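You operate a simulated robot arm through the tools that you are given. There is no shell and no other tool. Be economical: measure what you need, move in short steps, check, and stop when the job is done.

Carry out the task below with a simulated robot arm. There is one attempt and no reset: what you move stays moved.

TASK
Put the steel plate marked "G257" from the top of the large grey steel plate on the flat steel plate there and the steel plate that says "G527" on the large square steel plate.

It is judged by the outcome, as a careful person would: the job done as asked, and still so three seconds after it is handed in. It fails if anything else is knocked over, pushed out of place, dropped, spilled or broken.

THE ROBOT
A 7-joint arm with a two-finger parallel gripper, fixed in place. Base frame: the origin is at the foot of the arm, x ahead of it, y to its left, z up; the work surface is at about z = 0. Lengths are in mm, angles in degrees, forces in N, time in s.
With the tool pointing down near the work surface it reaches from about 240 to 620 mm from the base axis. Its first joint turns from -66.0 to 66.0 degrees. Payload 2.6 kg.
Tool frame: the origin (TCP) lies between the finger pads and is the grasp point; the fingertips stand 30 mm ahead of it; z points along the fingers, y is the line along which they close. The gripper opens to 94 mm. The fingers are 28 mm wide and 10 mm thick; the gripper's body (50 by 96 mm) begins 55 mm behind the TCP.
Orientation is that of the tool frame in the base frame, as a unit quaternion [w, x, y, z]. With the fingers straight down and closing along the base's y, the tool's x points along the base's -x, its y along +y and its z along -z.

THE INTERFACE
- The arm moves only by the tool play_rows. Its argument "commands" is a list of rows, each a list of 7 numbers: the finger opening in mm, from 0 to 94, then the shift along the tool's x, y, z in units of 20 mm (1.0 is 20 mm), then the turn, a rotation vector about the tool's x, y, z in units of 5 degrees (1.0 is 5 degrees). In form: [[hand, dx, dy, dz, rx, ry, rz], ...]. A call has 1 to 10 rows; each row shifts and turns the commanded pose from where the row before left it, along the tool's axes as they then stand. A call with a number of a shift or a turn outside -1 to 1 is refused whole. A row lasts 0.2 s, in which the tool goes at most 50 mm and 8.6 degrees; a call with a longer step from one row to the next is refused whole, and so is a gripper value outside its range. A pose out of reach is approached as far as the arm can. The call stops where the force on the tool passes 40 N (or 10 N more than at its start, if that is more) or the arm is blocked; 0.2 s more then pass. The fingers move at their own pace (about 72 mm/s each) and stop on an object; they squeeze with about 38 N. The grip force told is the motor's: it shows also when the fingers shut on nothing. Time passes only in rows, and 0.2 s behind the last, so rows that do not move let the fingers close. It gives the time, the measured TCP pose, the force on the tool (base axes), the opening and the grip force at its end, in the units of the frame above (readings bear some noise), and new pictures: "views" is both (left out), scene, wrist or none.
- Cameras (640 x 400 px; columns grow to the right, rows downward): "scene" is fixed at [49.9, 438, 547.1]; the picture's right is [-0.76, -0.66, 0.00], its down [-0.43, 0.50, -0.75] and it looks along [0.49, -0.57, -0.66] (base axes); focal length 263 px, centre (320, 200). "wrist" rides on the gripper at [-37, 0, -58] in the tool frame; the picture's right is [0.00, -1.00, 0.00], its down [0.97, 0.00, -0.24] and it looks along [0.24, 0.00, 0.97] (tool axes); focal length 218 px, centre (320, 200).
- pixel_to_xyz(camera, pixels): there is no depth. For up to 12 entries [column, row, z] of the newest picture of that camera ("zoom" is the newest enlarged one), the place [x, y] in the base frame at which the ray of that pixel passes the height z, good to about 2 mm, but the place of the scene camera against the robot may be out by one fixed shift of up to 18 mm in any direction. No time passes.
- inspect(camera, box): a new picture of the part [left, top, right, bottom] of that camera's present view, enlarged. No time passes.
- job_done(): hands the job in; it is judged then, once.

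Work in short steps. Measure before you move; look again where a grasp or a placing could have gone wrong, and mend it. You have 60 turns and 120 pictures in all, those below and enlarged ones among them. Open the gripper and draw the arm clear of the work before you hand the job in, unless the task says otherwise; then end with one line.

The tools are called after ">>>" as name(argument=value, ...) on one line, values as JSON. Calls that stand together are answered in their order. play_rows: Moves the arm, as the interface text tells. Its arguments: {"type":"object","properties":{"commands":{"type":"array","items":{"type":"array","items":{"type":"number"}}},"views":{"type":"string","enum":["both","scene","wrist","none"]}},"required":["commands"]} The other tools are called the same way: pixel_to_xyz (camera, pixels) gives the place at which the rays of pixels pass given heights; inspect (camera, box) takes an enlarged picture of a part of a camera's view; job_done () hands the job in.

At the start:

```text
clock: 0.0
ee_pos: [338.0, 115.7, 268.4]
orientation: [0.0, 0.0, 1.0, 0.0]
force: [-0.2, 0.3, -0.2]
opening: 94.3
grip_force: 0.1
```

scene: 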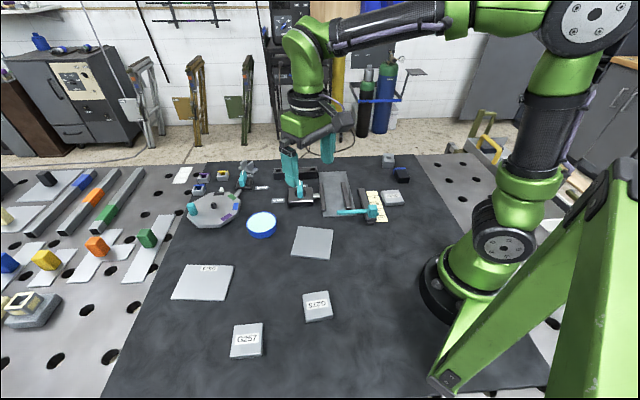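
wrist: 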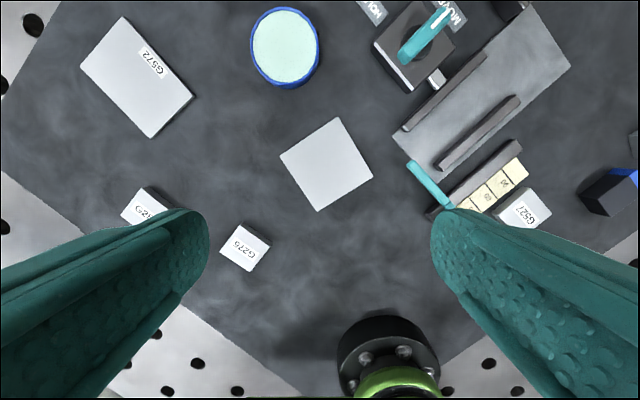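

The scene shows several marked plates; I enlarge the relevant parts to read the marks and see what lies on what.

>>> inspect(camera="scene", box=[160, 220, 350, 370])

>>> inspect(camera="scene", box=[170, 145, 430, 260])

>>> inspect(camera="wrist", box=[60, 0, 390, 280])

>>> inspect(camera="wrist", box=[340, 0, 640, 240])

```text
2.67 times, centred on (255, 295) of scene
```

zoom: 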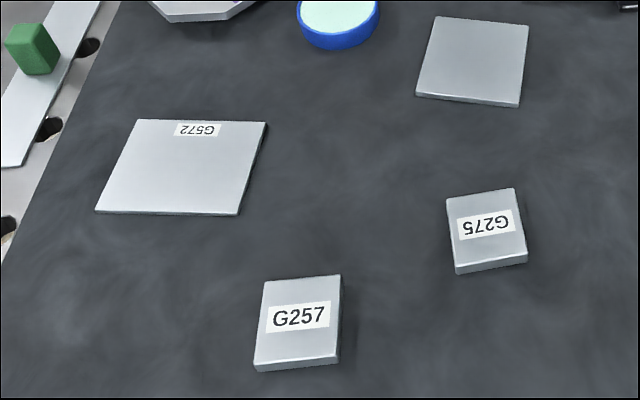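

```text
2.46 times, centred on (300, 202) of scene
```

zoom: 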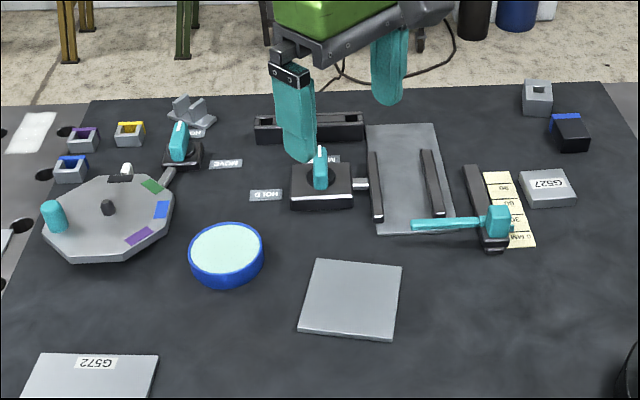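

```text
1.43 times, centred on (225, 140) of wrist
```

zoom: 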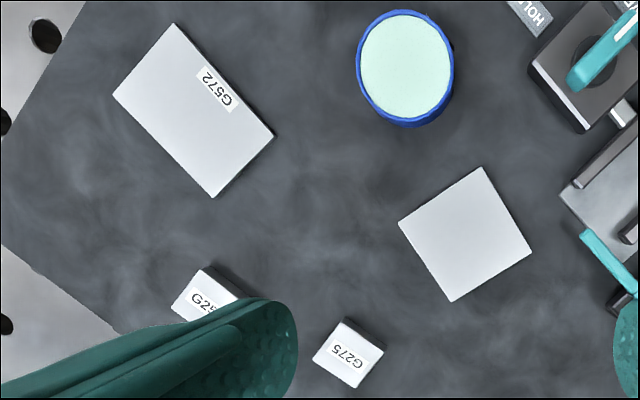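

```text
1.67 times, centred on (490, 120) of wrist
```

zoom: 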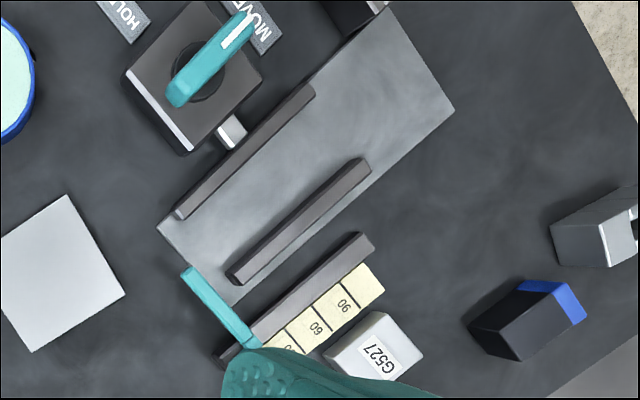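

The only plain square large plate is the unmarked one (scene (312,242)); the large marked G572 plate at (205,282) is the flat rectangular one near G257. I measure all four pieces with both cameras.

>>> pixel_to_xyz(camera="scene", pixels=[[234.4, 325.3, 12], [262.9, 323.1, 12], [262.1, 353.1, 12], [230.3, 356.4, 12], [186, 265, 5], [234, 265, 5], [224, 300, 5], [171, 299, 5], [299, 226, 5], [333, 230, 5], [329, 259, 5], [291, 255, 5]])

>>> pixel_to_xyz(camera="wrist", pixels=[[123, 16, 5], [195, 96, 5], [150, 138, 5], [81, 66, 5], [337, 117, 5], [373, 177, 5], [317, 211, 5], [280, 155, 5], [500, 219, 15], [520, 187, 15], [552, 212, 15], [144, 186, 12]])

```text
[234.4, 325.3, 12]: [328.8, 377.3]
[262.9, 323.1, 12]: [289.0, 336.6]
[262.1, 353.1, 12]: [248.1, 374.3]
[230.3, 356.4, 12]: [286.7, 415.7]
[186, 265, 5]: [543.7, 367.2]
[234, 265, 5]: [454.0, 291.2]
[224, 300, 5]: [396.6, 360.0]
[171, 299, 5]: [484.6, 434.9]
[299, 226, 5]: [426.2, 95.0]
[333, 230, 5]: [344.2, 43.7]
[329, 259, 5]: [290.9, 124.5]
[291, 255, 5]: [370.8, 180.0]
```

```text
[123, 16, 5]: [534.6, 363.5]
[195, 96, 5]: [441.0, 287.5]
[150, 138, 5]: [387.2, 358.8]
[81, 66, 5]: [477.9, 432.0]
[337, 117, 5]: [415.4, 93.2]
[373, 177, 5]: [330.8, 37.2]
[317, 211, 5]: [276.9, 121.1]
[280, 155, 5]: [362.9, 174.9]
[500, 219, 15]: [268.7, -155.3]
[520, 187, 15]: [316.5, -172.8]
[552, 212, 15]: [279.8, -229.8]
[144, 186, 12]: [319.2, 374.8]
```

Wrist-view measurements: G572 plate 120x90 mm centred (460,360); square plate 100x100 centred (346,107); G257 about 56 mm square near (278,372), edges at 45°; G527 near (275,-195). I move over G257.

>>> play_rows(commands=[[94, 0.3, 1, 0.2, 0, 0, 0], [94, 0.3, 1, 0.2, 0, 0, 0], [94, 0.3, 1, 0.2, 0, 0, 0], [94, 0.3, 1, 0.2, 0, 0, 0], [94, 0.3, 1, 0.2, 0, 0, 0], [94, 0.3, 1, 0.2, 0, 0, 0], [94, 0.3, 1, 0.2, 0, 0, 0], [94, 0.3, 1, 0.2, 0, 0, 0], [94, 0.3, 1, 0.2, 0, 0, 0], [94, 0.3, 1, 0.2, 0, 0, 0]], views="none")

>>> play_rows(commands=[[94, 0, 1, 0.2, 0, 0, 0], [94, 0, 1, 0.2, 0, 0, -1], [94, 0, 0.5, 0.2, 0, 0, -1], [94, 0, 0, 0.2, 0, 0, -1], [94, 0, 0, 0.2, 0, 0, -1], [94, 0, 0, 0.2, 0, 0, -1], [94, 0, 0, 0.2, 0, 0, -1], [94, 0, 0, 0.2, 0, 0, -1], [94, 0, 0, 0.2, 0, 0, -1], [94, 0, 0, 0.2, 0, 0, -1]])

```text
clock: 2.2
ee_pos: [279.8, 316.1, 231.0]
orientation: [0.0, 0.001, 1.0, 0.0]
force: [0.1, 0.9, 0.2]
opening: 93.8
grip_force: 0.1
```

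```text
clock: 4.4
ee_pos: [277.7, 366.2, 190.4]
orientation: [-0.001, -0.384, 0.923, 0.0]
force: [0.1, 0.0, 0.3]
opening: 94.1
grip_force: 0.1
```

scene: 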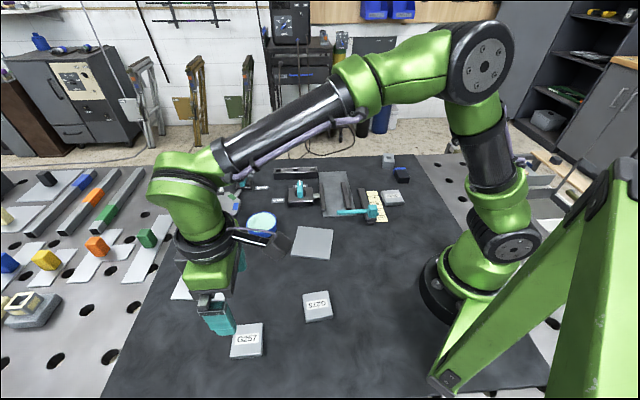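
wrist: 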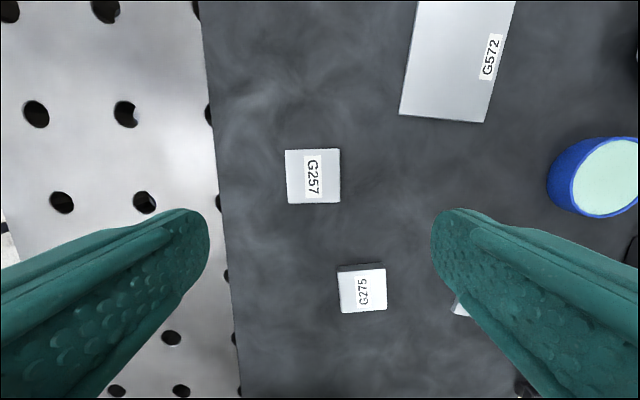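

G257 lies at wrist (313,176), nearly square with the fingers. I enlarge it to measure it.

>>> inspect(camera="wrist", box=[260, 130, 370, 220])

>>> pixel_to_xyz(camera="wrist", pixels=[[286, 151, 12], [339, 149, 12], [340, 202, 12], [288, 204, 12], [313, 176.5, 12]])

```text
4.44 times, centred on (315, 175) of wrist
```

zoom: 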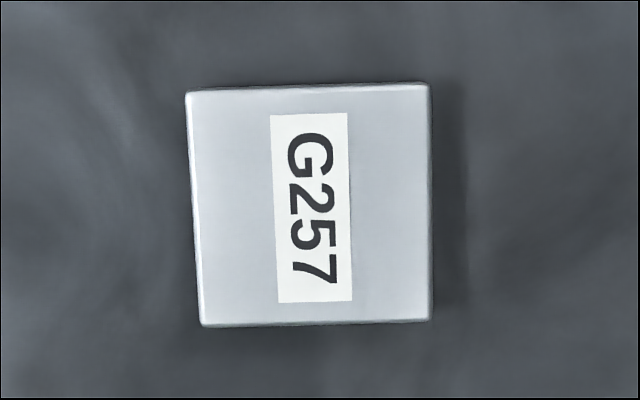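

```text
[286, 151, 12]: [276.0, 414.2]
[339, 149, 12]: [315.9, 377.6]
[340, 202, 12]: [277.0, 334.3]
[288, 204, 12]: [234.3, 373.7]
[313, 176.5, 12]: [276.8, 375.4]
```

Centre of G257 is at (276,375), about 5 mm back along tool x and 7 mm along tool y. I correct and go down to about z=33.

>>> play_rows(commands=[[94, -0.25, 0.37, 0.8, 0, 0, 0], [94, 0, 0, 1, 0, 0, 0], [94, 0, 0, 1, 0, 0, 0], [94, 0, 0, 1, 0, 0, 0], [94, 0, 0, 1, 0, 0, 0], [94, 0, 0, 1, 0, 0, 0], [94, 0, 0, 1, 0, 0, 0], [94, 0, 0, 0.5, 0, 0, 0], [94, 0, 0, 0.5, 0, 0, 0]])

```text
clock: 6.4
ee_pos: [275.9, 374.8, 32.7]
orientation: [0.001, -0.383, 0.924, 0.0]
force: [-0.3, 0.1, 0.4]
opening: 94.2
grip_force: 0.0
```

scene: 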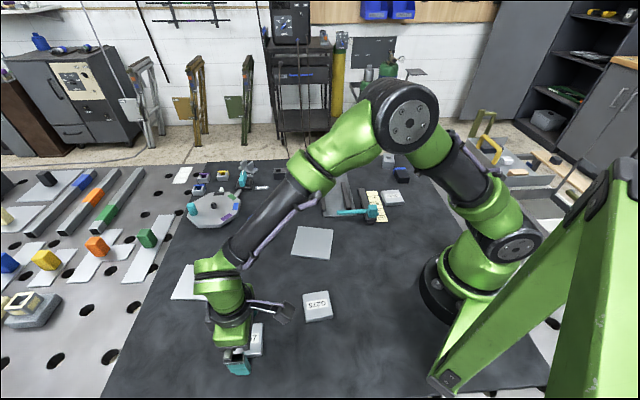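
wrist: 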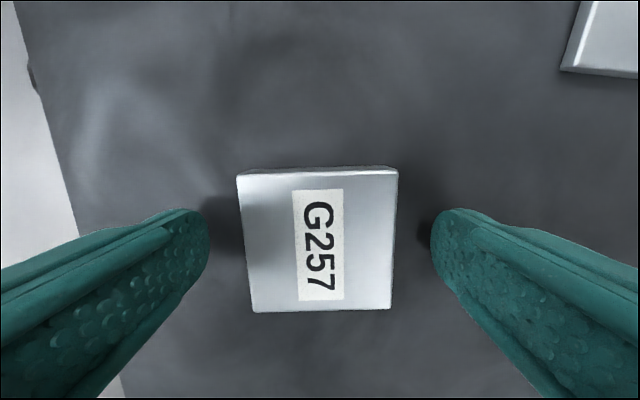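

The plate stands centred between the fingertips (columns 240–397). I close on it.

>>> play_rows(commands=[[40, 0, 0, 0, 0, 0, 0], [40, 0, 0, 0, 0, 0, 0], [40, 0, 0, 0, 0, 0, 0], [40, 0, 0, 0, 0, 0, 0]], views="wrist")

```text
clock: 7.4
ee_pos: [275.9, 374.6, 34.0]
orientation: [0.0, -0.383, 0.924, 0.001]
force: [0.7, 0.6, -0.2]
opening: 58.0
grip_force: 37.6
```

wrist: 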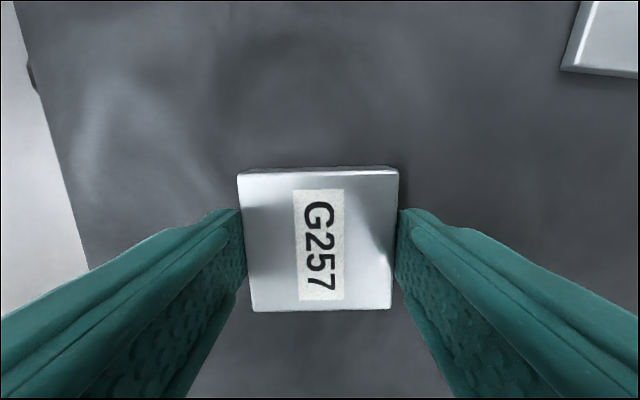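

Gripped at 58 mm. I lift it.

>>> play_rows(commands=[[40, 0, 0, -0.3, 0, 0, 0], [40, 0, 0, -0.5, 0, 0, 0], [40, 0, 0, -0.8, 0, 0, 0], [40, 0, 0, -0.8, 0, 0, 0], [40, 0, 0, -0.8, 0, 0, 0], [40, 0, 0, -0.8, 0, 0, 0]])

```text
clock: 8.8
ee_pos: [275.4, 375.4, 112.7]
orientation: [0.001, -0.383, 0.924, 0.0]
force: [0.3, 0.5, -4.2]
opening: 58.1
grip_force: 38.0
```

scene: 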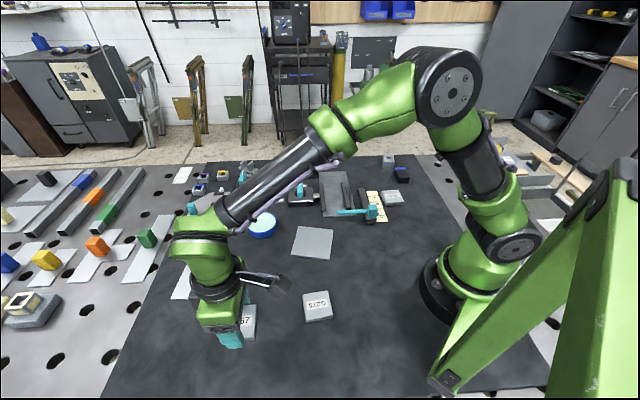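
wrist: 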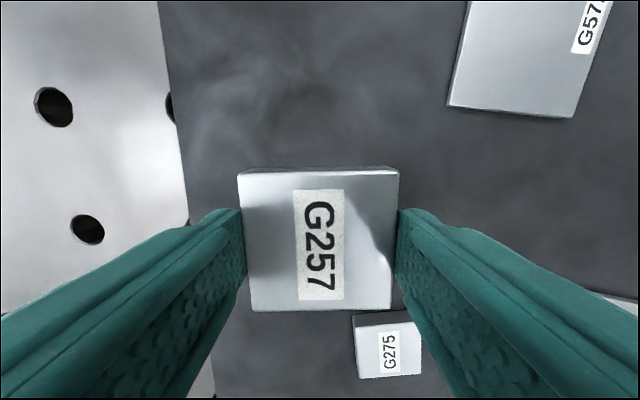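

Held well. I carry it over the G572 plate centre (460,360), turning 6° at the end.

>>> play_rows(commands=[[40, -0.7475, -0.884, 0, 0, 0, 0], [40, -0.7475, -0.884, 0, 0, 0, 0], [40, -0.7475, -0.884, 0, 0, 0, 0], [40, -0.7475, -0.884, 0, 0, 0, 0], [40, -0.7475, -0.884, 0, 0, 0, 0], [40, -0.7475, -0.884, 0, 0, 0, 0], [40, -0.7475, -0.884, 0, 0, 0, 0], [40, -0.7475, -0.884, 0, 0, 0, 0], [40, 0, 0, 0, 0, 0, 0.6], [40, 0, 0, 0, 0, 0, 0.6]])

```text
clock: 11.0
ee_pos: [460.6, 358.4, 114.1]
orientation: [0.0, -0.334, 0.943, -0.001]
force: [-0.2, -0.1, -4.0]
opening: 57.7
grip_force: 38.4
```

scene: 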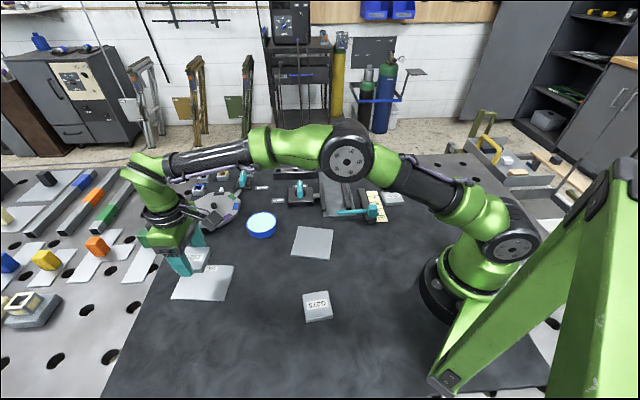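
wrist: 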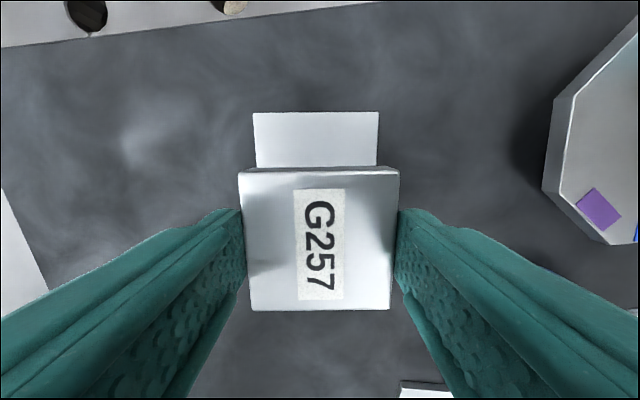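

Plate G572 shows beyond the held plate (far edge row 112, columns 254–379), parallel to it. I check its corners and the octagon's near edge.

>>> pixel_to_xyz(camera="wrist", pixels=[[254, 112.5, 5], [379, 112, 5], [256, 166, 5], [377, 165, 5], [543, 190, 10], [605, 243, 10]])

```text
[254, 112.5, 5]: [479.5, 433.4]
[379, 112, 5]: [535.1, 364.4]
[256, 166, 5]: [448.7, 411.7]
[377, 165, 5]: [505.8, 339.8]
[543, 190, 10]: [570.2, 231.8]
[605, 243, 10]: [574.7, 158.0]
```

G572's centre works out at (460.6,361), so 3 mm correction; then lower to z≈44.

>>> play_rows(commands=[[40, -0.09, 0.11, 0.5, 0, 0, 0], [40, 0, 0, 1, 0, 0, 0], [40, 0, 0, 0.8, 0, 0, 0], [40, 0, 0, 0.7, 0, 0, 0], [40, 0, 0, 0.5, 0, 0, 0]], views="wrist")

>>> inspect(camera="scene", box=[150, 220, 270, 310])

```text
clock: 12.2
ee_pos: [459.8, 361.0, 42.1]
orientation: [0.0, -0.335, 0.942, 0.0]
force: [0.3, 0.3, -4.6]
opening: 57.8
grip_force: 37.7
```

wrist: 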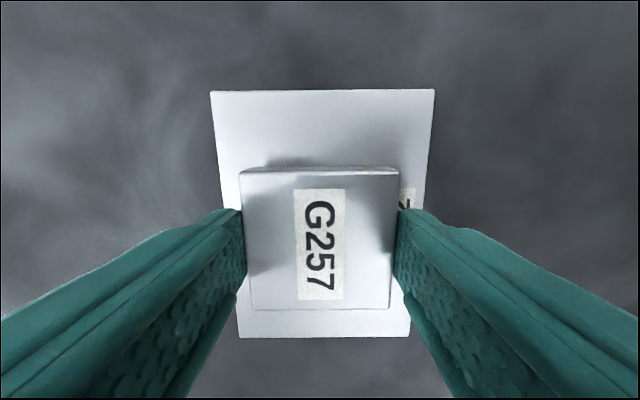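

```text
4.44 times, centred on (210, 265) of scene
```

zoom: 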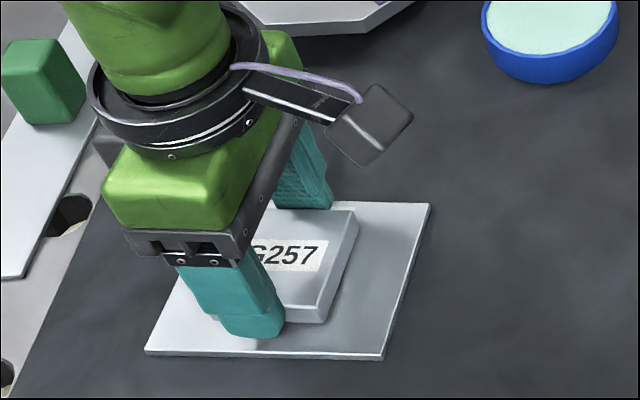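

G257 is centred over the plate. I lower in 1 mm steps until contact.

>>> play_rows(commands=[[40, 0, 0, 0.05, 0, 0, 0], [40, 0, 0, 0.05, 0, 0, 0], [40, 0, 0, 0, 0, 0, 0]], views="none")

>>> play_rows(commands=[[40, 0, 0, 0.05, 0, 0, 0], [40, 0, 0, 0, 0, 0, 0]], views="none")

>>> play_rows(commands=[[40, 0, 0, 0.05, 0, 0, 0], [40, 0, 0, 0, 0, 0, 0]], views="none")

```text
clock: 13.0
ee_pos: [461.8, 362.4, 40.1]
orientation: [0.0, -0.334, 0.943, 0.0]
force: [0.1, 0.2, -4.1]
opening: 57.4
grip_force: 37.7
```

```text
clock: 13.6
ee_pos: [460.7, 362.5, 40.7]
orientation: [0.0, -0.333, 0.943, 0.0]
force: [-0.8, -0.9, -2.6]
opening: 57.6
grip_force: 38.1
```

```text
clock: 14.2
ee_pos: [460.5, 362.8, 39.4]
orientation: [0.001, -0.334, 0.943, 0.0]
force: [-2.4, -4.4, 9.6]
opening: 57.9
grip_force: 38.0
```

Contact (force z rose to +9.6). I open a little and draw straight up.

>>> play_rows(commands=[[64, 0, 0, 0, 0, 0, 0], [72, 0, 0, 0, 0, 0, 0], [76, 0, 0, 0, 0, 0, 0], [76, 0, 0, -0.5, 0, 0, 0], [76, 0, 0, -1, 0, 0, 0], [76, 0, 0, -1, 0, 0, 0], [76, 0, 0, -1, 0, 0, 0], [76, 0, 0, -1, 0, 0, 0], [76, 0, 0, -1, 0, 0, 0], [76, 0, 0, -1, 0, 0, 0]])

```text
clock: 16.4
ee_pos: [461.4, 363.5, 169.1]
orientation: [0.0, -0.334, 0.943, 0.0]
force: [0.4, -0.5, -0.1]
opening: 76.2
grip_force: 0.0
```

scene: 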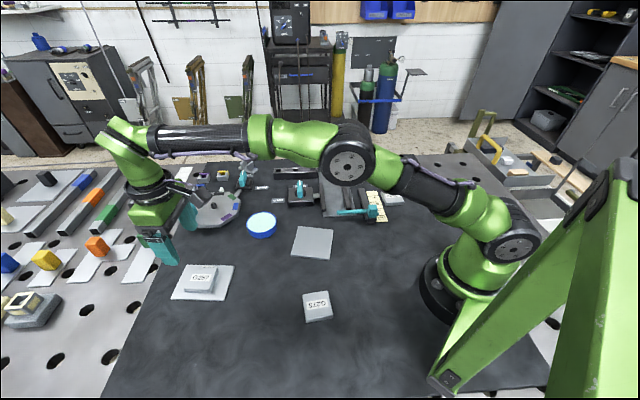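
wrist: 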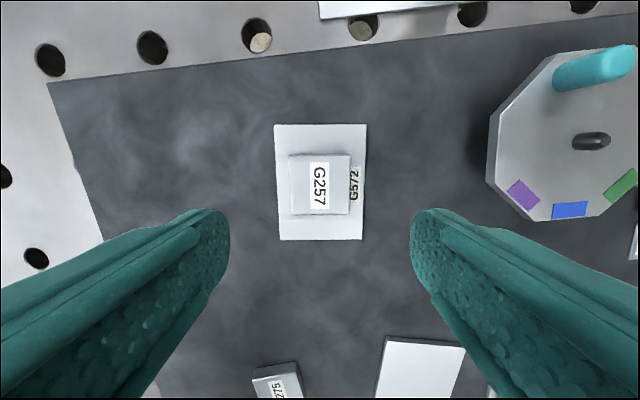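

G257 lies centred on G572. I raise, turn back to straight, then travel to G527.

>>> play_rows(commands=[[94, 0, 0, -0.6, 0, 0, 0.98], [94, 0, 0, -0.6, 0, 0, 0.98], [94, 0, 0, -0.6, 0, 0, 0.98], [94, 0, 0, -0.6, 0, 0, 0.98], [94, 0, 0, -0.6, 0, 0, 0.98], [94, 0, 0, -0.6, 0, 0, 0.98], [94, 0, 0, -0.6, 0, 0, 0.98], [94, 0, 0, -0.6, 0, 0, 0.98]], views="none")

>>> play_rows(commands=[[94, 0.3, -1, 0, 0, 0, 0], [94, 0.3, -1, 0, 0, 0, 0], [94, 0.3, -1, 0, 0, 0, 0], [94, 0.3, -1, 0, 0, 0, 0], [94, 0.3, -1, 0, 0, 0, 0], [94, 0.3, -1, 0, 0, 0, 0], [94, 0.3, -1, 0, 0, 0, 0], [94, 0.3, -1, 0, 0, 0, 0], [94, 0.3, -1, 0, 0, 0, 0], [94, 0.3, -1, 0, 0, 0, 0]], views="none")

>>> play_rows(commands=[[94, 0.3, -1, 0, 0, 0, 0], [94, 0.3, -1, 0, 0, 0, 0], [94, 0.3, -1, 0, 0, 0, 0], [94, 0.3, -1, 0, 0, 0, 0], [94, 0.3, -1, 0, 0, 0, 0], [94, 0.3, -1, 0, 0, 0, 0], [94, 0.3, -1, 0, 0, 0, 0], [94, 0.3, -1, 0, 0, 0, 0], [94, 0.3, -1, 0, 0, 0, 0], [94, 0.3, -1, 0, 0, 0, 0]], views="none")

>>> play_rows(commands=[[94, 0.3, -1, 0, 0, 0, 0], [94, 0.3, -1, 0, 0, 0, 0], [94, 0.3, -1, 0, 0, 0, 0], [94, 0.3, -1, 0, 0, 0, 0], [94, 0.3, -1, 0, 0, 0, 0], [94, 0.3, -1, 0, 0, 0, 0], [94, 0.2, -1, 0, 0, 0, 0]])

```text
clock: 18.2
ee_pos: [429.7, 380.7, 256.4]
orientation: [0.001, 0.001, 1.0, 0.001]
force: [0.9, -0.4, -0.1]
opening: 94.0
grip_force: 0.0
out of reach, approached as far as the arm can: row 5, 6, 7, 8
```

```text
clock: 20.4
ee_pos: [369.0, 180.4, 257.1]
orientation: [0.0, 0.002, 1.0, 0.0]
force: [0.9, -0.2, 0.0]
opening: 94.0
grip_force: 0.0
```

```text
clock: 22.6
ee_pos: [306.8, -21.0, 254.8]
orientation: [0.0, 0.001, 1.0, -0.001]
force: [0.3, -0.2, -0.5]
opening: 94.0
grip_force: 0.1
```

```text
clock: 24.2
ee_pos: [266.3, -158.9, 255.0]
orientation: [0.0, 0.002, 1.0, -0.001]
force: [0.4, 0.2, -0.6]
opening: 94.2
grip_force: 0.0
```

scene: 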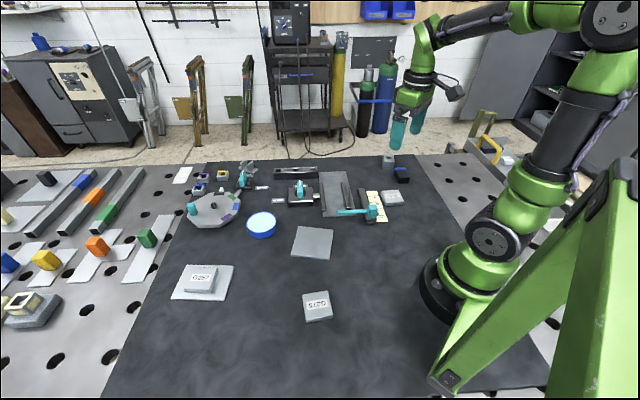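
wrist: 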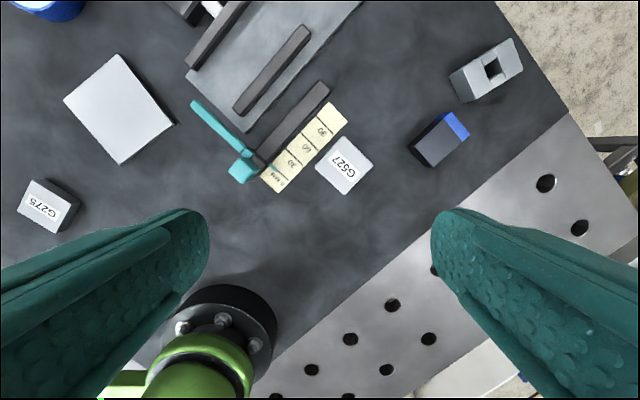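

G527 is at wrist (344,165), right beside the yellow scale card. I enlarge to see the room there.

>>> inspect(camera="wrist", box=[230, 70, 450, 210])

>>> inspect(camera="scene", box=[320, 150, 430, 230])

>>> pixel_to_xyz(camera="wrist", pixels=[[344, 136, 14], [374, 164, 14], [344, 195, 14], [315, 169, 14], [348, 119, 2], [278, 193, 2], [330, 101, 2], [455, 113, 40], [410, 150, 30], [119, 54, 5], [173, 123, 5], [121, 165, 5]])

```text
2.86 times, centred on (340, 140) of wrist
```

zoom: 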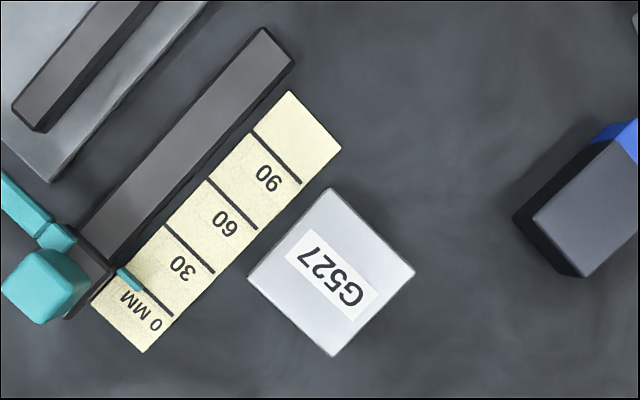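

```text
5.00 times, centred on (375, 190) of scene
```

zoom: 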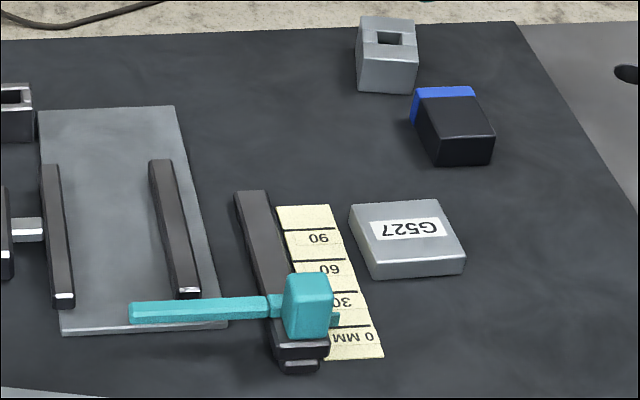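

```text
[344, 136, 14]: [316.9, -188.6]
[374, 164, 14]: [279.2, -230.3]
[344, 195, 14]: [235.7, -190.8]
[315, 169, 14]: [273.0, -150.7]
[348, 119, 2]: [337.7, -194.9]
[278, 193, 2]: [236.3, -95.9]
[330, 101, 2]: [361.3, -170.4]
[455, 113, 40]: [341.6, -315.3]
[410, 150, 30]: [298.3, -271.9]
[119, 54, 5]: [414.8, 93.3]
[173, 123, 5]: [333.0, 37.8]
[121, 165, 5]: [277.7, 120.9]
```

G527: centre about (276,-190), closing direction at +42°; the card is flat with a 10–13 mm gap, so a natural grasp with a narrow opening works. I move above it, turn, and look.

>>> play_rows(commands=[[74, -0.25, -0.8, 0.4, 0, 0, 0], [74, -0.25, -0.75, 0.4, 0, 0, 0.45], [74, 0, 0, 0.6, 0, 0, 1], [74, 0, 0, 0.6, 0, 0, 1], [74, 0, 0, 0.6, 0, 0, 1], [74, 0, 0, 0.6, 0, 0, 1], [74, 0, 0, 0.5, 0, 0, 1], [74, 0, 0, 0.3, 0, 0, 1], [74, 0, 0, 0, 0, 0, 1], [74, 0, 0, 0, 0, 0, 1]], views="wrist")

>>> inspect(camera="wrist", box=[210, 100, 430, 238])

```text
clock: 26.4
ee_pos: [277.4, -191.1, 176.1]
orientation: [0.0, 0.363, 0.932, 0.0]
force: [0.2, 0.5, -0.2]
opening: 74.1
grip_force: 0.0
```

wrist: 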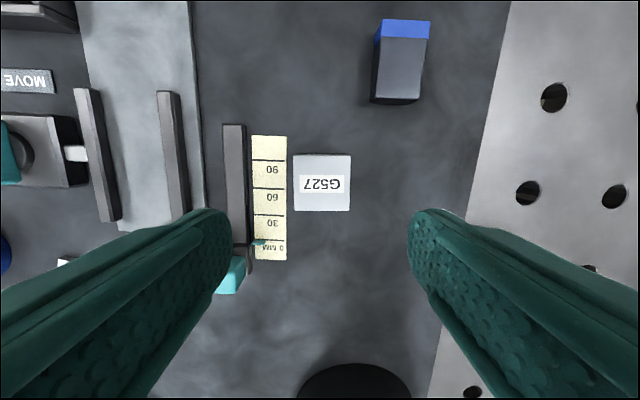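

```text
2.90 times, centred on (320, 169) of wrist
```

zoom: 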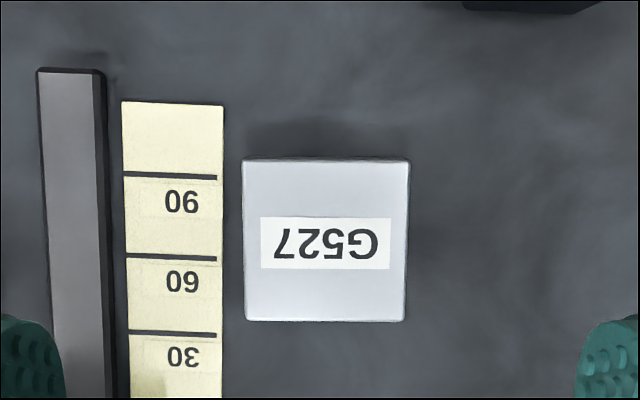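

Well aligned. I measure the centre and gap.

>>> pixel_to_xyz(camera="zoom", pixels=[[243, 160, 12], [409, 160, 12], [405, 321, 12], [245, 321, 12], [326, 240, 12], [223, 240, 1], [108, 240, 15]])

```text
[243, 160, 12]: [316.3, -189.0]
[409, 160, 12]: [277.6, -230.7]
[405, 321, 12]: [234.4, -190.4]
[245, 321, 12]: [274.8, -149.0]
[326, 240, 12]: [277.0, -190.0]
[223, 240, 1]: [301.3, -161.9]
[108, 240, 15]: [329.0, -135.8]
```

Centre (275.8,-189.8), finger room fine (rail 76 mm away, card flat). I descend with the opening at 70 to z≈34.5.

>>> play_rows(commands=[[70, 0.1, 0, 0.8, 0, 0, 0], [70, 0, 0, 1, 0, 0, 0], [70, 0, 0, 1, 0, 0, 0], [70, 0, 0, 1, 0, 0, 0], [70, 0, 0, 1, 0, 0, 0], [70, 0, 0, 1, 0, 0, 0]])

```text
clock: 27.8
ee_pos: [276.3, -188.4, 60.8]
orientation: [0.0, 0.363, 0.932, 0.0]
force: [-0.3, -0.2, 0.0]
opening: 70.1
grip_force: 0.1
```

scene: 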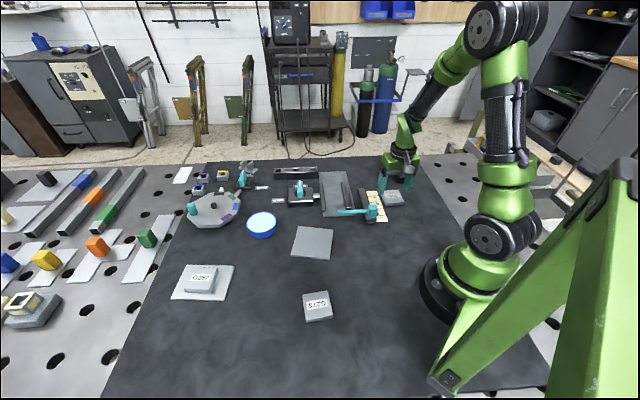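
wrist: 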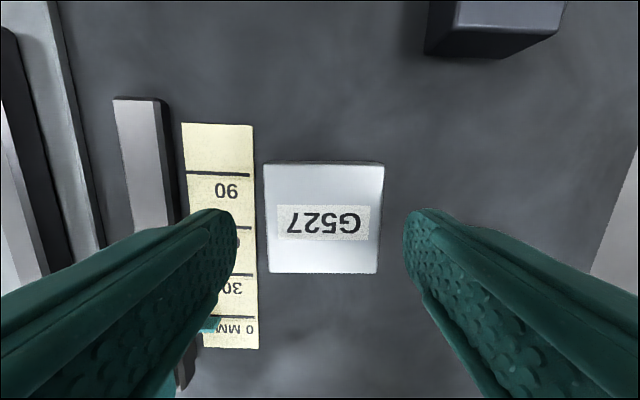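

Fingers straddle the plate, slider pointer ~55 mm away from the finger. I go down the rest, with a 1.5 mm sideways correction, and close.

>>> play_rows(commands=[[70, 0, -0.07, 0.5, 0, 0, 0], [70, 0, 0, 0.5, 0, 0, 0], [70, 0, 0, 0.3, 0, 0, 0], [70, 0, 0, 0, 0, 0, 0]], views="wrist")

```text
clock: 28.8
ee_pos: [274.6, -189.2, 33.2]
orientation: [0.0, 0.361, 0.932, 0.0]
force: [-0.1, 0.4, 0.7]
opening: 70.2
grip_force: 0.1
```

wrist: 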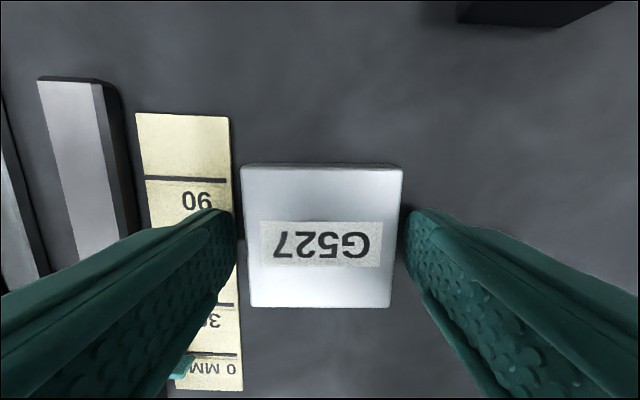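

>>> play_rows(commands=[[40, 0, 0, 0, 0, 0, 0], [40, 0, 0, 0, 0, 0, 0], [40, 0, 0, 0, 0, 0, 0], [40, 0, 0, -0.3, 0, 0, 0], [40, 0, 0, -0.5, 0, 0, 0], [40, 0, 0, -0.8, 0, 0, 0], [40, 0, 0, -1, 0, 0, 0], [40, 0, 0, -1, 0, 0, 0], [40, 0, 0, -1, 0, 0, 0]])

```text
clock: 30.8
ee_pos: [275.9, -189.0, 125.2]
orientation: [-0.001, 0.362, 0.932, 0.0]
force: [0.2, 1.1, -4.1]
opening: 57.5
grip_force: 38.0
```

scene: 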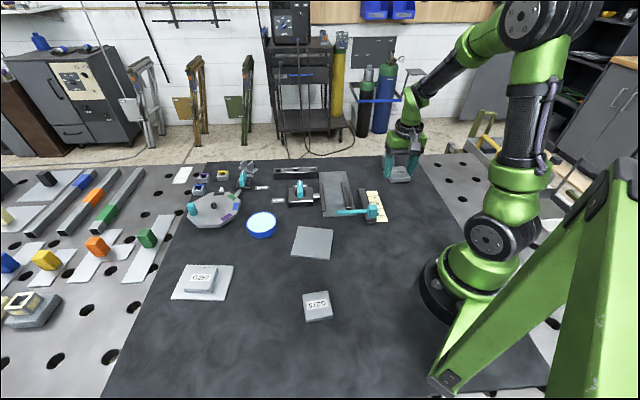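
wrist: 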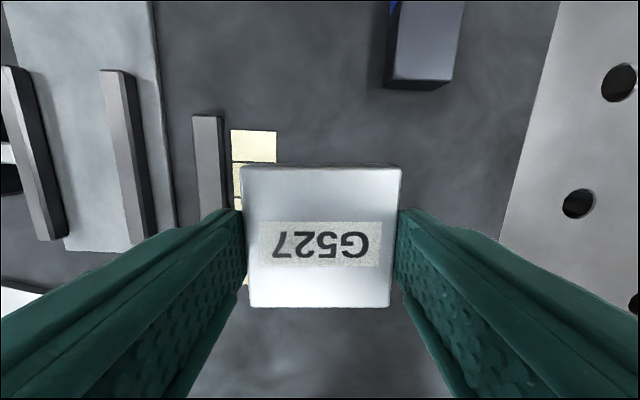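

Held and lifted. I raise further while turning back, then carry it to the square plate (346,107).

>>> play_rows(commands=[[40, 0, 0, -0.5, 0, 0, -0.94], [40, 0, 0, -0.5, 0, 0, -0.94], [40, 0, 0, -0.5, 0, 0, -0.94], [40, 0, 0, -0.5, 0, 0, -0.94], [40, 0, 0, 0, 0, 0, -0.94], [40, 0, 0, 0, 0, 0, -0.94], [40, 0, 0, 0, 0, 0, -0.94], [40, 0, 0, 0, 0, 0, -0.94], [40, 0, 0, 0, 0, 0, -0.94]], views="none")

>>> play_rows(commands=[[40, -0.35, 1, 0, 0, 0, 0], [40, -0.35, 1, 0, 0, 0, 0], [40, -0.35, 1, 0, 0, 0, 0], [40, -0.35, 1, 0, 0, 0, 0], [40, -0.35, 1, 0, 0, 0, 0], [40, -0.35, 1, 0, 0, 0, 0], [40, -0.35, 1, 0, 0, 0, 0], [40, -0.35, 1, 0, 0, 0, 0], [40, -0.35, 1, 0, 0, 0, 0], [40, -0.35, 1, 0, 0, 0, 0]], views="none")

>>> play_rows(commands=[[40, 0, 1, 0, 0, 0, 0], [40, 0, 1, 0, 0, 0, 0], [40, 0, 1, 0, 0, 0, 0], [40, 0, 1, 0, 0, 0, 0], [40, 0, 0.8, 0, 0, 0, 0]], views="none")

>>> play_rows(commands=[[40, 0, 0, 0.5, 0, 0, -0.97], [40, 0, 0, 0.5, 0, 0, -0.97], [40, 0, 0, 0.5, 0, 0, -0.97], [40, 0, 0, 0.5, 0, 0, -0.97], [40, 0, 0, 0, 0, 0, -0.97], [40, 0, 0, 0, 0, 0, -0.97], [40, 0, 0, 0, 0, 0, -0.97]])

```text
clock: 32.8
ee_pos: [275.2, -189.9, 165.1]
orientation: [-0.001, 0.0, 1.0, 0.0]
force: [-0.8, -0.9, -4.1]
opening: 57.6
grip_force: 38.2
```

```text
clock: 35.0
ee_pos: [345.8, 10.8, 165.7]
orientation: [0.0, 0.002, 1.0, 0.001]
force: [0.0, -0.9, -3.9]
opening: 57.4
grip_force: 38.7
```

```text
clock: 36.2
ee_pos: [345.6, 106.4, 166.4]
orientation: [0.0, 0.0, 1.0, 0.0]
force: [-0.2, -0.6, -3.9]
opening: 57.7
grip_force: 37.6
```

```text
clock: 37.8
ee_pos: [346.6, 106.7, 126.3]
orientation: [0.0, -0.293, 0.956, -0.001]
force: [0.2, -0.1, -4.4]
opening: 57.6
grip_force: 37.7
```

scene: 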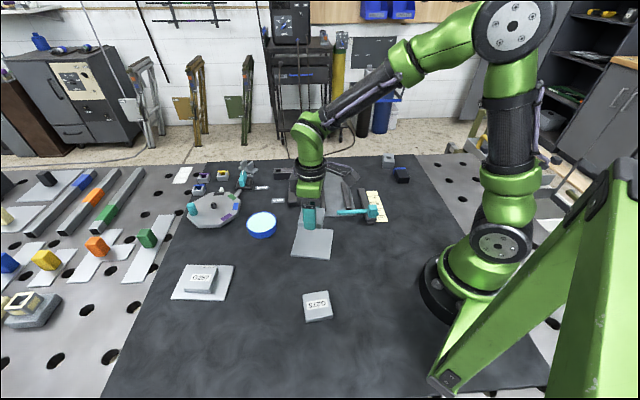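
wrist: 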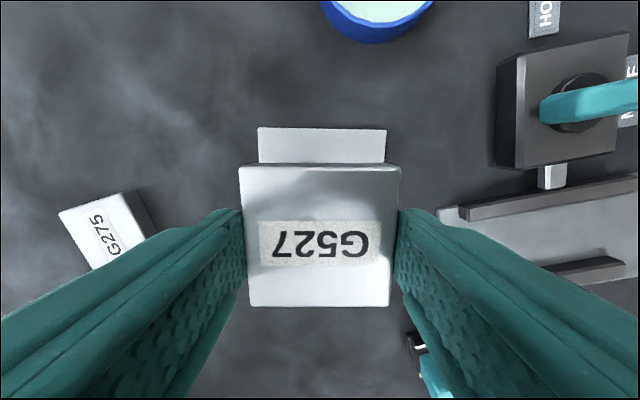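

The square plate's far edge is at row 128, columns 258–386. I check its centre and the distance to the teal lever (425,370) and fixture plate (440,210).

>>> pixel_to_xyz(camera="wrist", pixels=[[258, 128, 5], [386, 130, 5], [440, 209, 5], [410, 335, 25], [422, 355, 30]])

```text
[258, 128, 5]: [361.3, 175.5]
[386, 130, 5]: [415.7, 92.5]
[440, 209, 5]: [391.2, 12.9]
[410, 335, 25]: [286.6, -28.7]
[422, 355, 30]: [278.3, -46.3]
```

Plate centre (346.7,106.6) matches the TCP, and nothing is near. I lower to z≈42, then in small steps.

>>> play_rows(commands=[[40, 0, 0, 1, 0, 0, 0], [40, 0, 0, 1, 0, 0, 0], [40, 0, 0, 1, 0, 0, 0], [40, 0, 0, 0.7, 0, 0, 0], [40, 0, 0, 0.4, 0, 0, 0], [40, 0, 0, 0, 0, 0, 0]], views="wrist")

>>> play_rows(commands=[[40, 0, 0, 0.05, 0, 0, 0], [40, 0, 0, 0.05, 0, 0, 0], [40, 0, 0, 0, 0, 0, 0]], views="none")

>>> play_rows(commands=[[40, 0, 0, 0.05, 0, 0, 0], [40, 0, 0, 0, 0, 0, 0]], views="none")

```text
clock: 39.2
ee_pos: [345.9, 107.1, 45.0]
orientation: [0.0, -0.291, 0.957, 0.0]
force: [0.2, -0.4, -4.6]
opening: 57.6
grip_force: 37.5
```

wrist: 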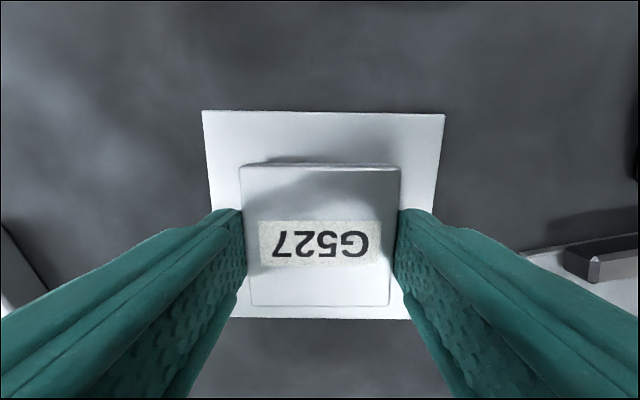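

```text
clock: 40.0
ee_pos: [345.4, 106.3, 42.7]
orientation: [0.0, -0.29, 0.957, -0.001]
force: [0.3, 0.6, -4.6]
opening: 57.8
grip_force: 37.9
```

```text
clock: 40.6
ee_pos: [344.9, 105.8, 42.1]
orientation: [0.001, -0.291, 0.957, 0.0]
force: [-0.2, -0.8, -1.4]
opening: 57.7
grip_force: 38.4
```

Contact is just beginning (force z from -4.6 to -1.4). One more small step.

>>> play_rows(commands=[[40, 0, 0, 0.05, 0, 0, 0], [40, 0, 0, 0, 0, 0, 0]], views="none")

```text
clock: 41.2
ee_pos: [346.0, 105.5, 41.9]
orientation: [0.001, -0.289, 0.957, 0.0]
force: [-10.6, -5.2, 34.1]
opening: 57.7
grip_force: 37.7
```

Firm contact. I open and draw up.

>>> play_rows(commands=[[57, 0, 0, -0.03, 0, 0, 0], [66, 0, 0, 0, 0, 0, 0], [76, 0, 0, 0, 0, 0, 0], [76, 0, 0, 0, 0, 0, 0], [76, 0, 0, -0.5, 0, 0, 0], [76, 0, 0, -1, 0, 0, 0], [76, 0, 0, -1, 0, 0, 0], [76, 0, 0, -1, 0, 0, 0], [76, 0, 0, -1, 0, 0, 0], [76, 0, 0, -1, 0, 0, 0]], views="none")

>>> play_rows(commands=[[76, 0, 0, -1, 0, 0, 0], [76, 0, 0, -1, 0, 0, 0], [76, 0, 0, -1, 0, 0, 0], [76, 0, 0, -1, 0, 0, 0], [76, 0, 0, -1, 0, 0, 0]])

>>> inspect(camera="scene", box=[170, 170, 410, 320])

```text
clock: 43.4
ee_pos: [345.7, 105.8, 152.7]
orientation: [0.0, -0.291, 0.957, 0.0]
force: [-0.6, -0.1, 0.3]
opening: 76.0
grip_force: 0.1
```

```text
clock: 44.6
ee_pos: [345.2, 107.9, 251.6]
orientation: [0.0, -0.29, 0.957, 0.0]
force: [0.3, 0.6, -0.3]
opening: 75.8
grip_force: 0.0
```

scene: 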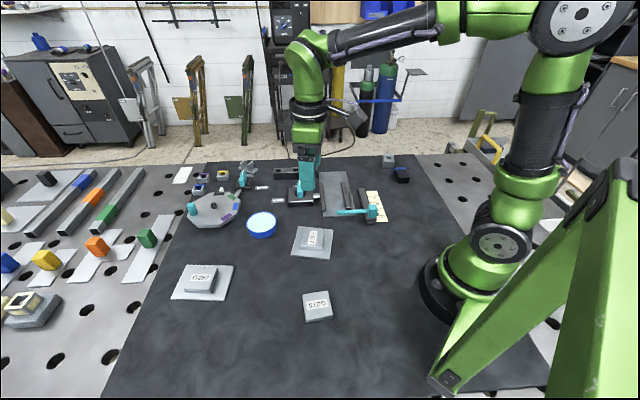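
wrist: 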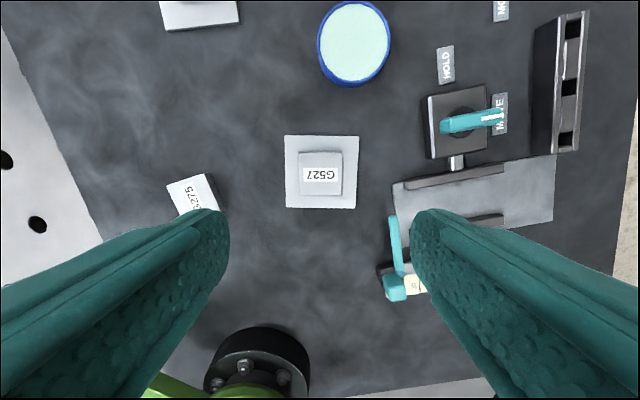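

```text
2.67 times, centred on (290, 245) of scene
```

zoom: 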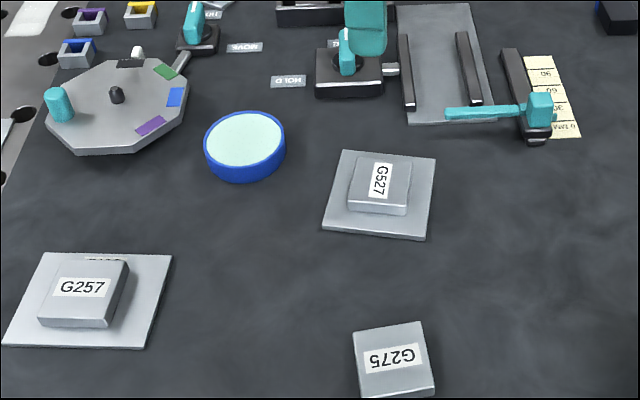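

Both plates lie centred on their targets, nothing else has moved, and the arm is clear; I hand it in.

>>> job_done()

```text
The job is handed in.
```

G257 now lies on the flat G572 plate and G527 on the large unmarked square plate. The wording was ambiguous because G257 started on the mat, not on another plate, so I took G572 as "the flat steel plate there".
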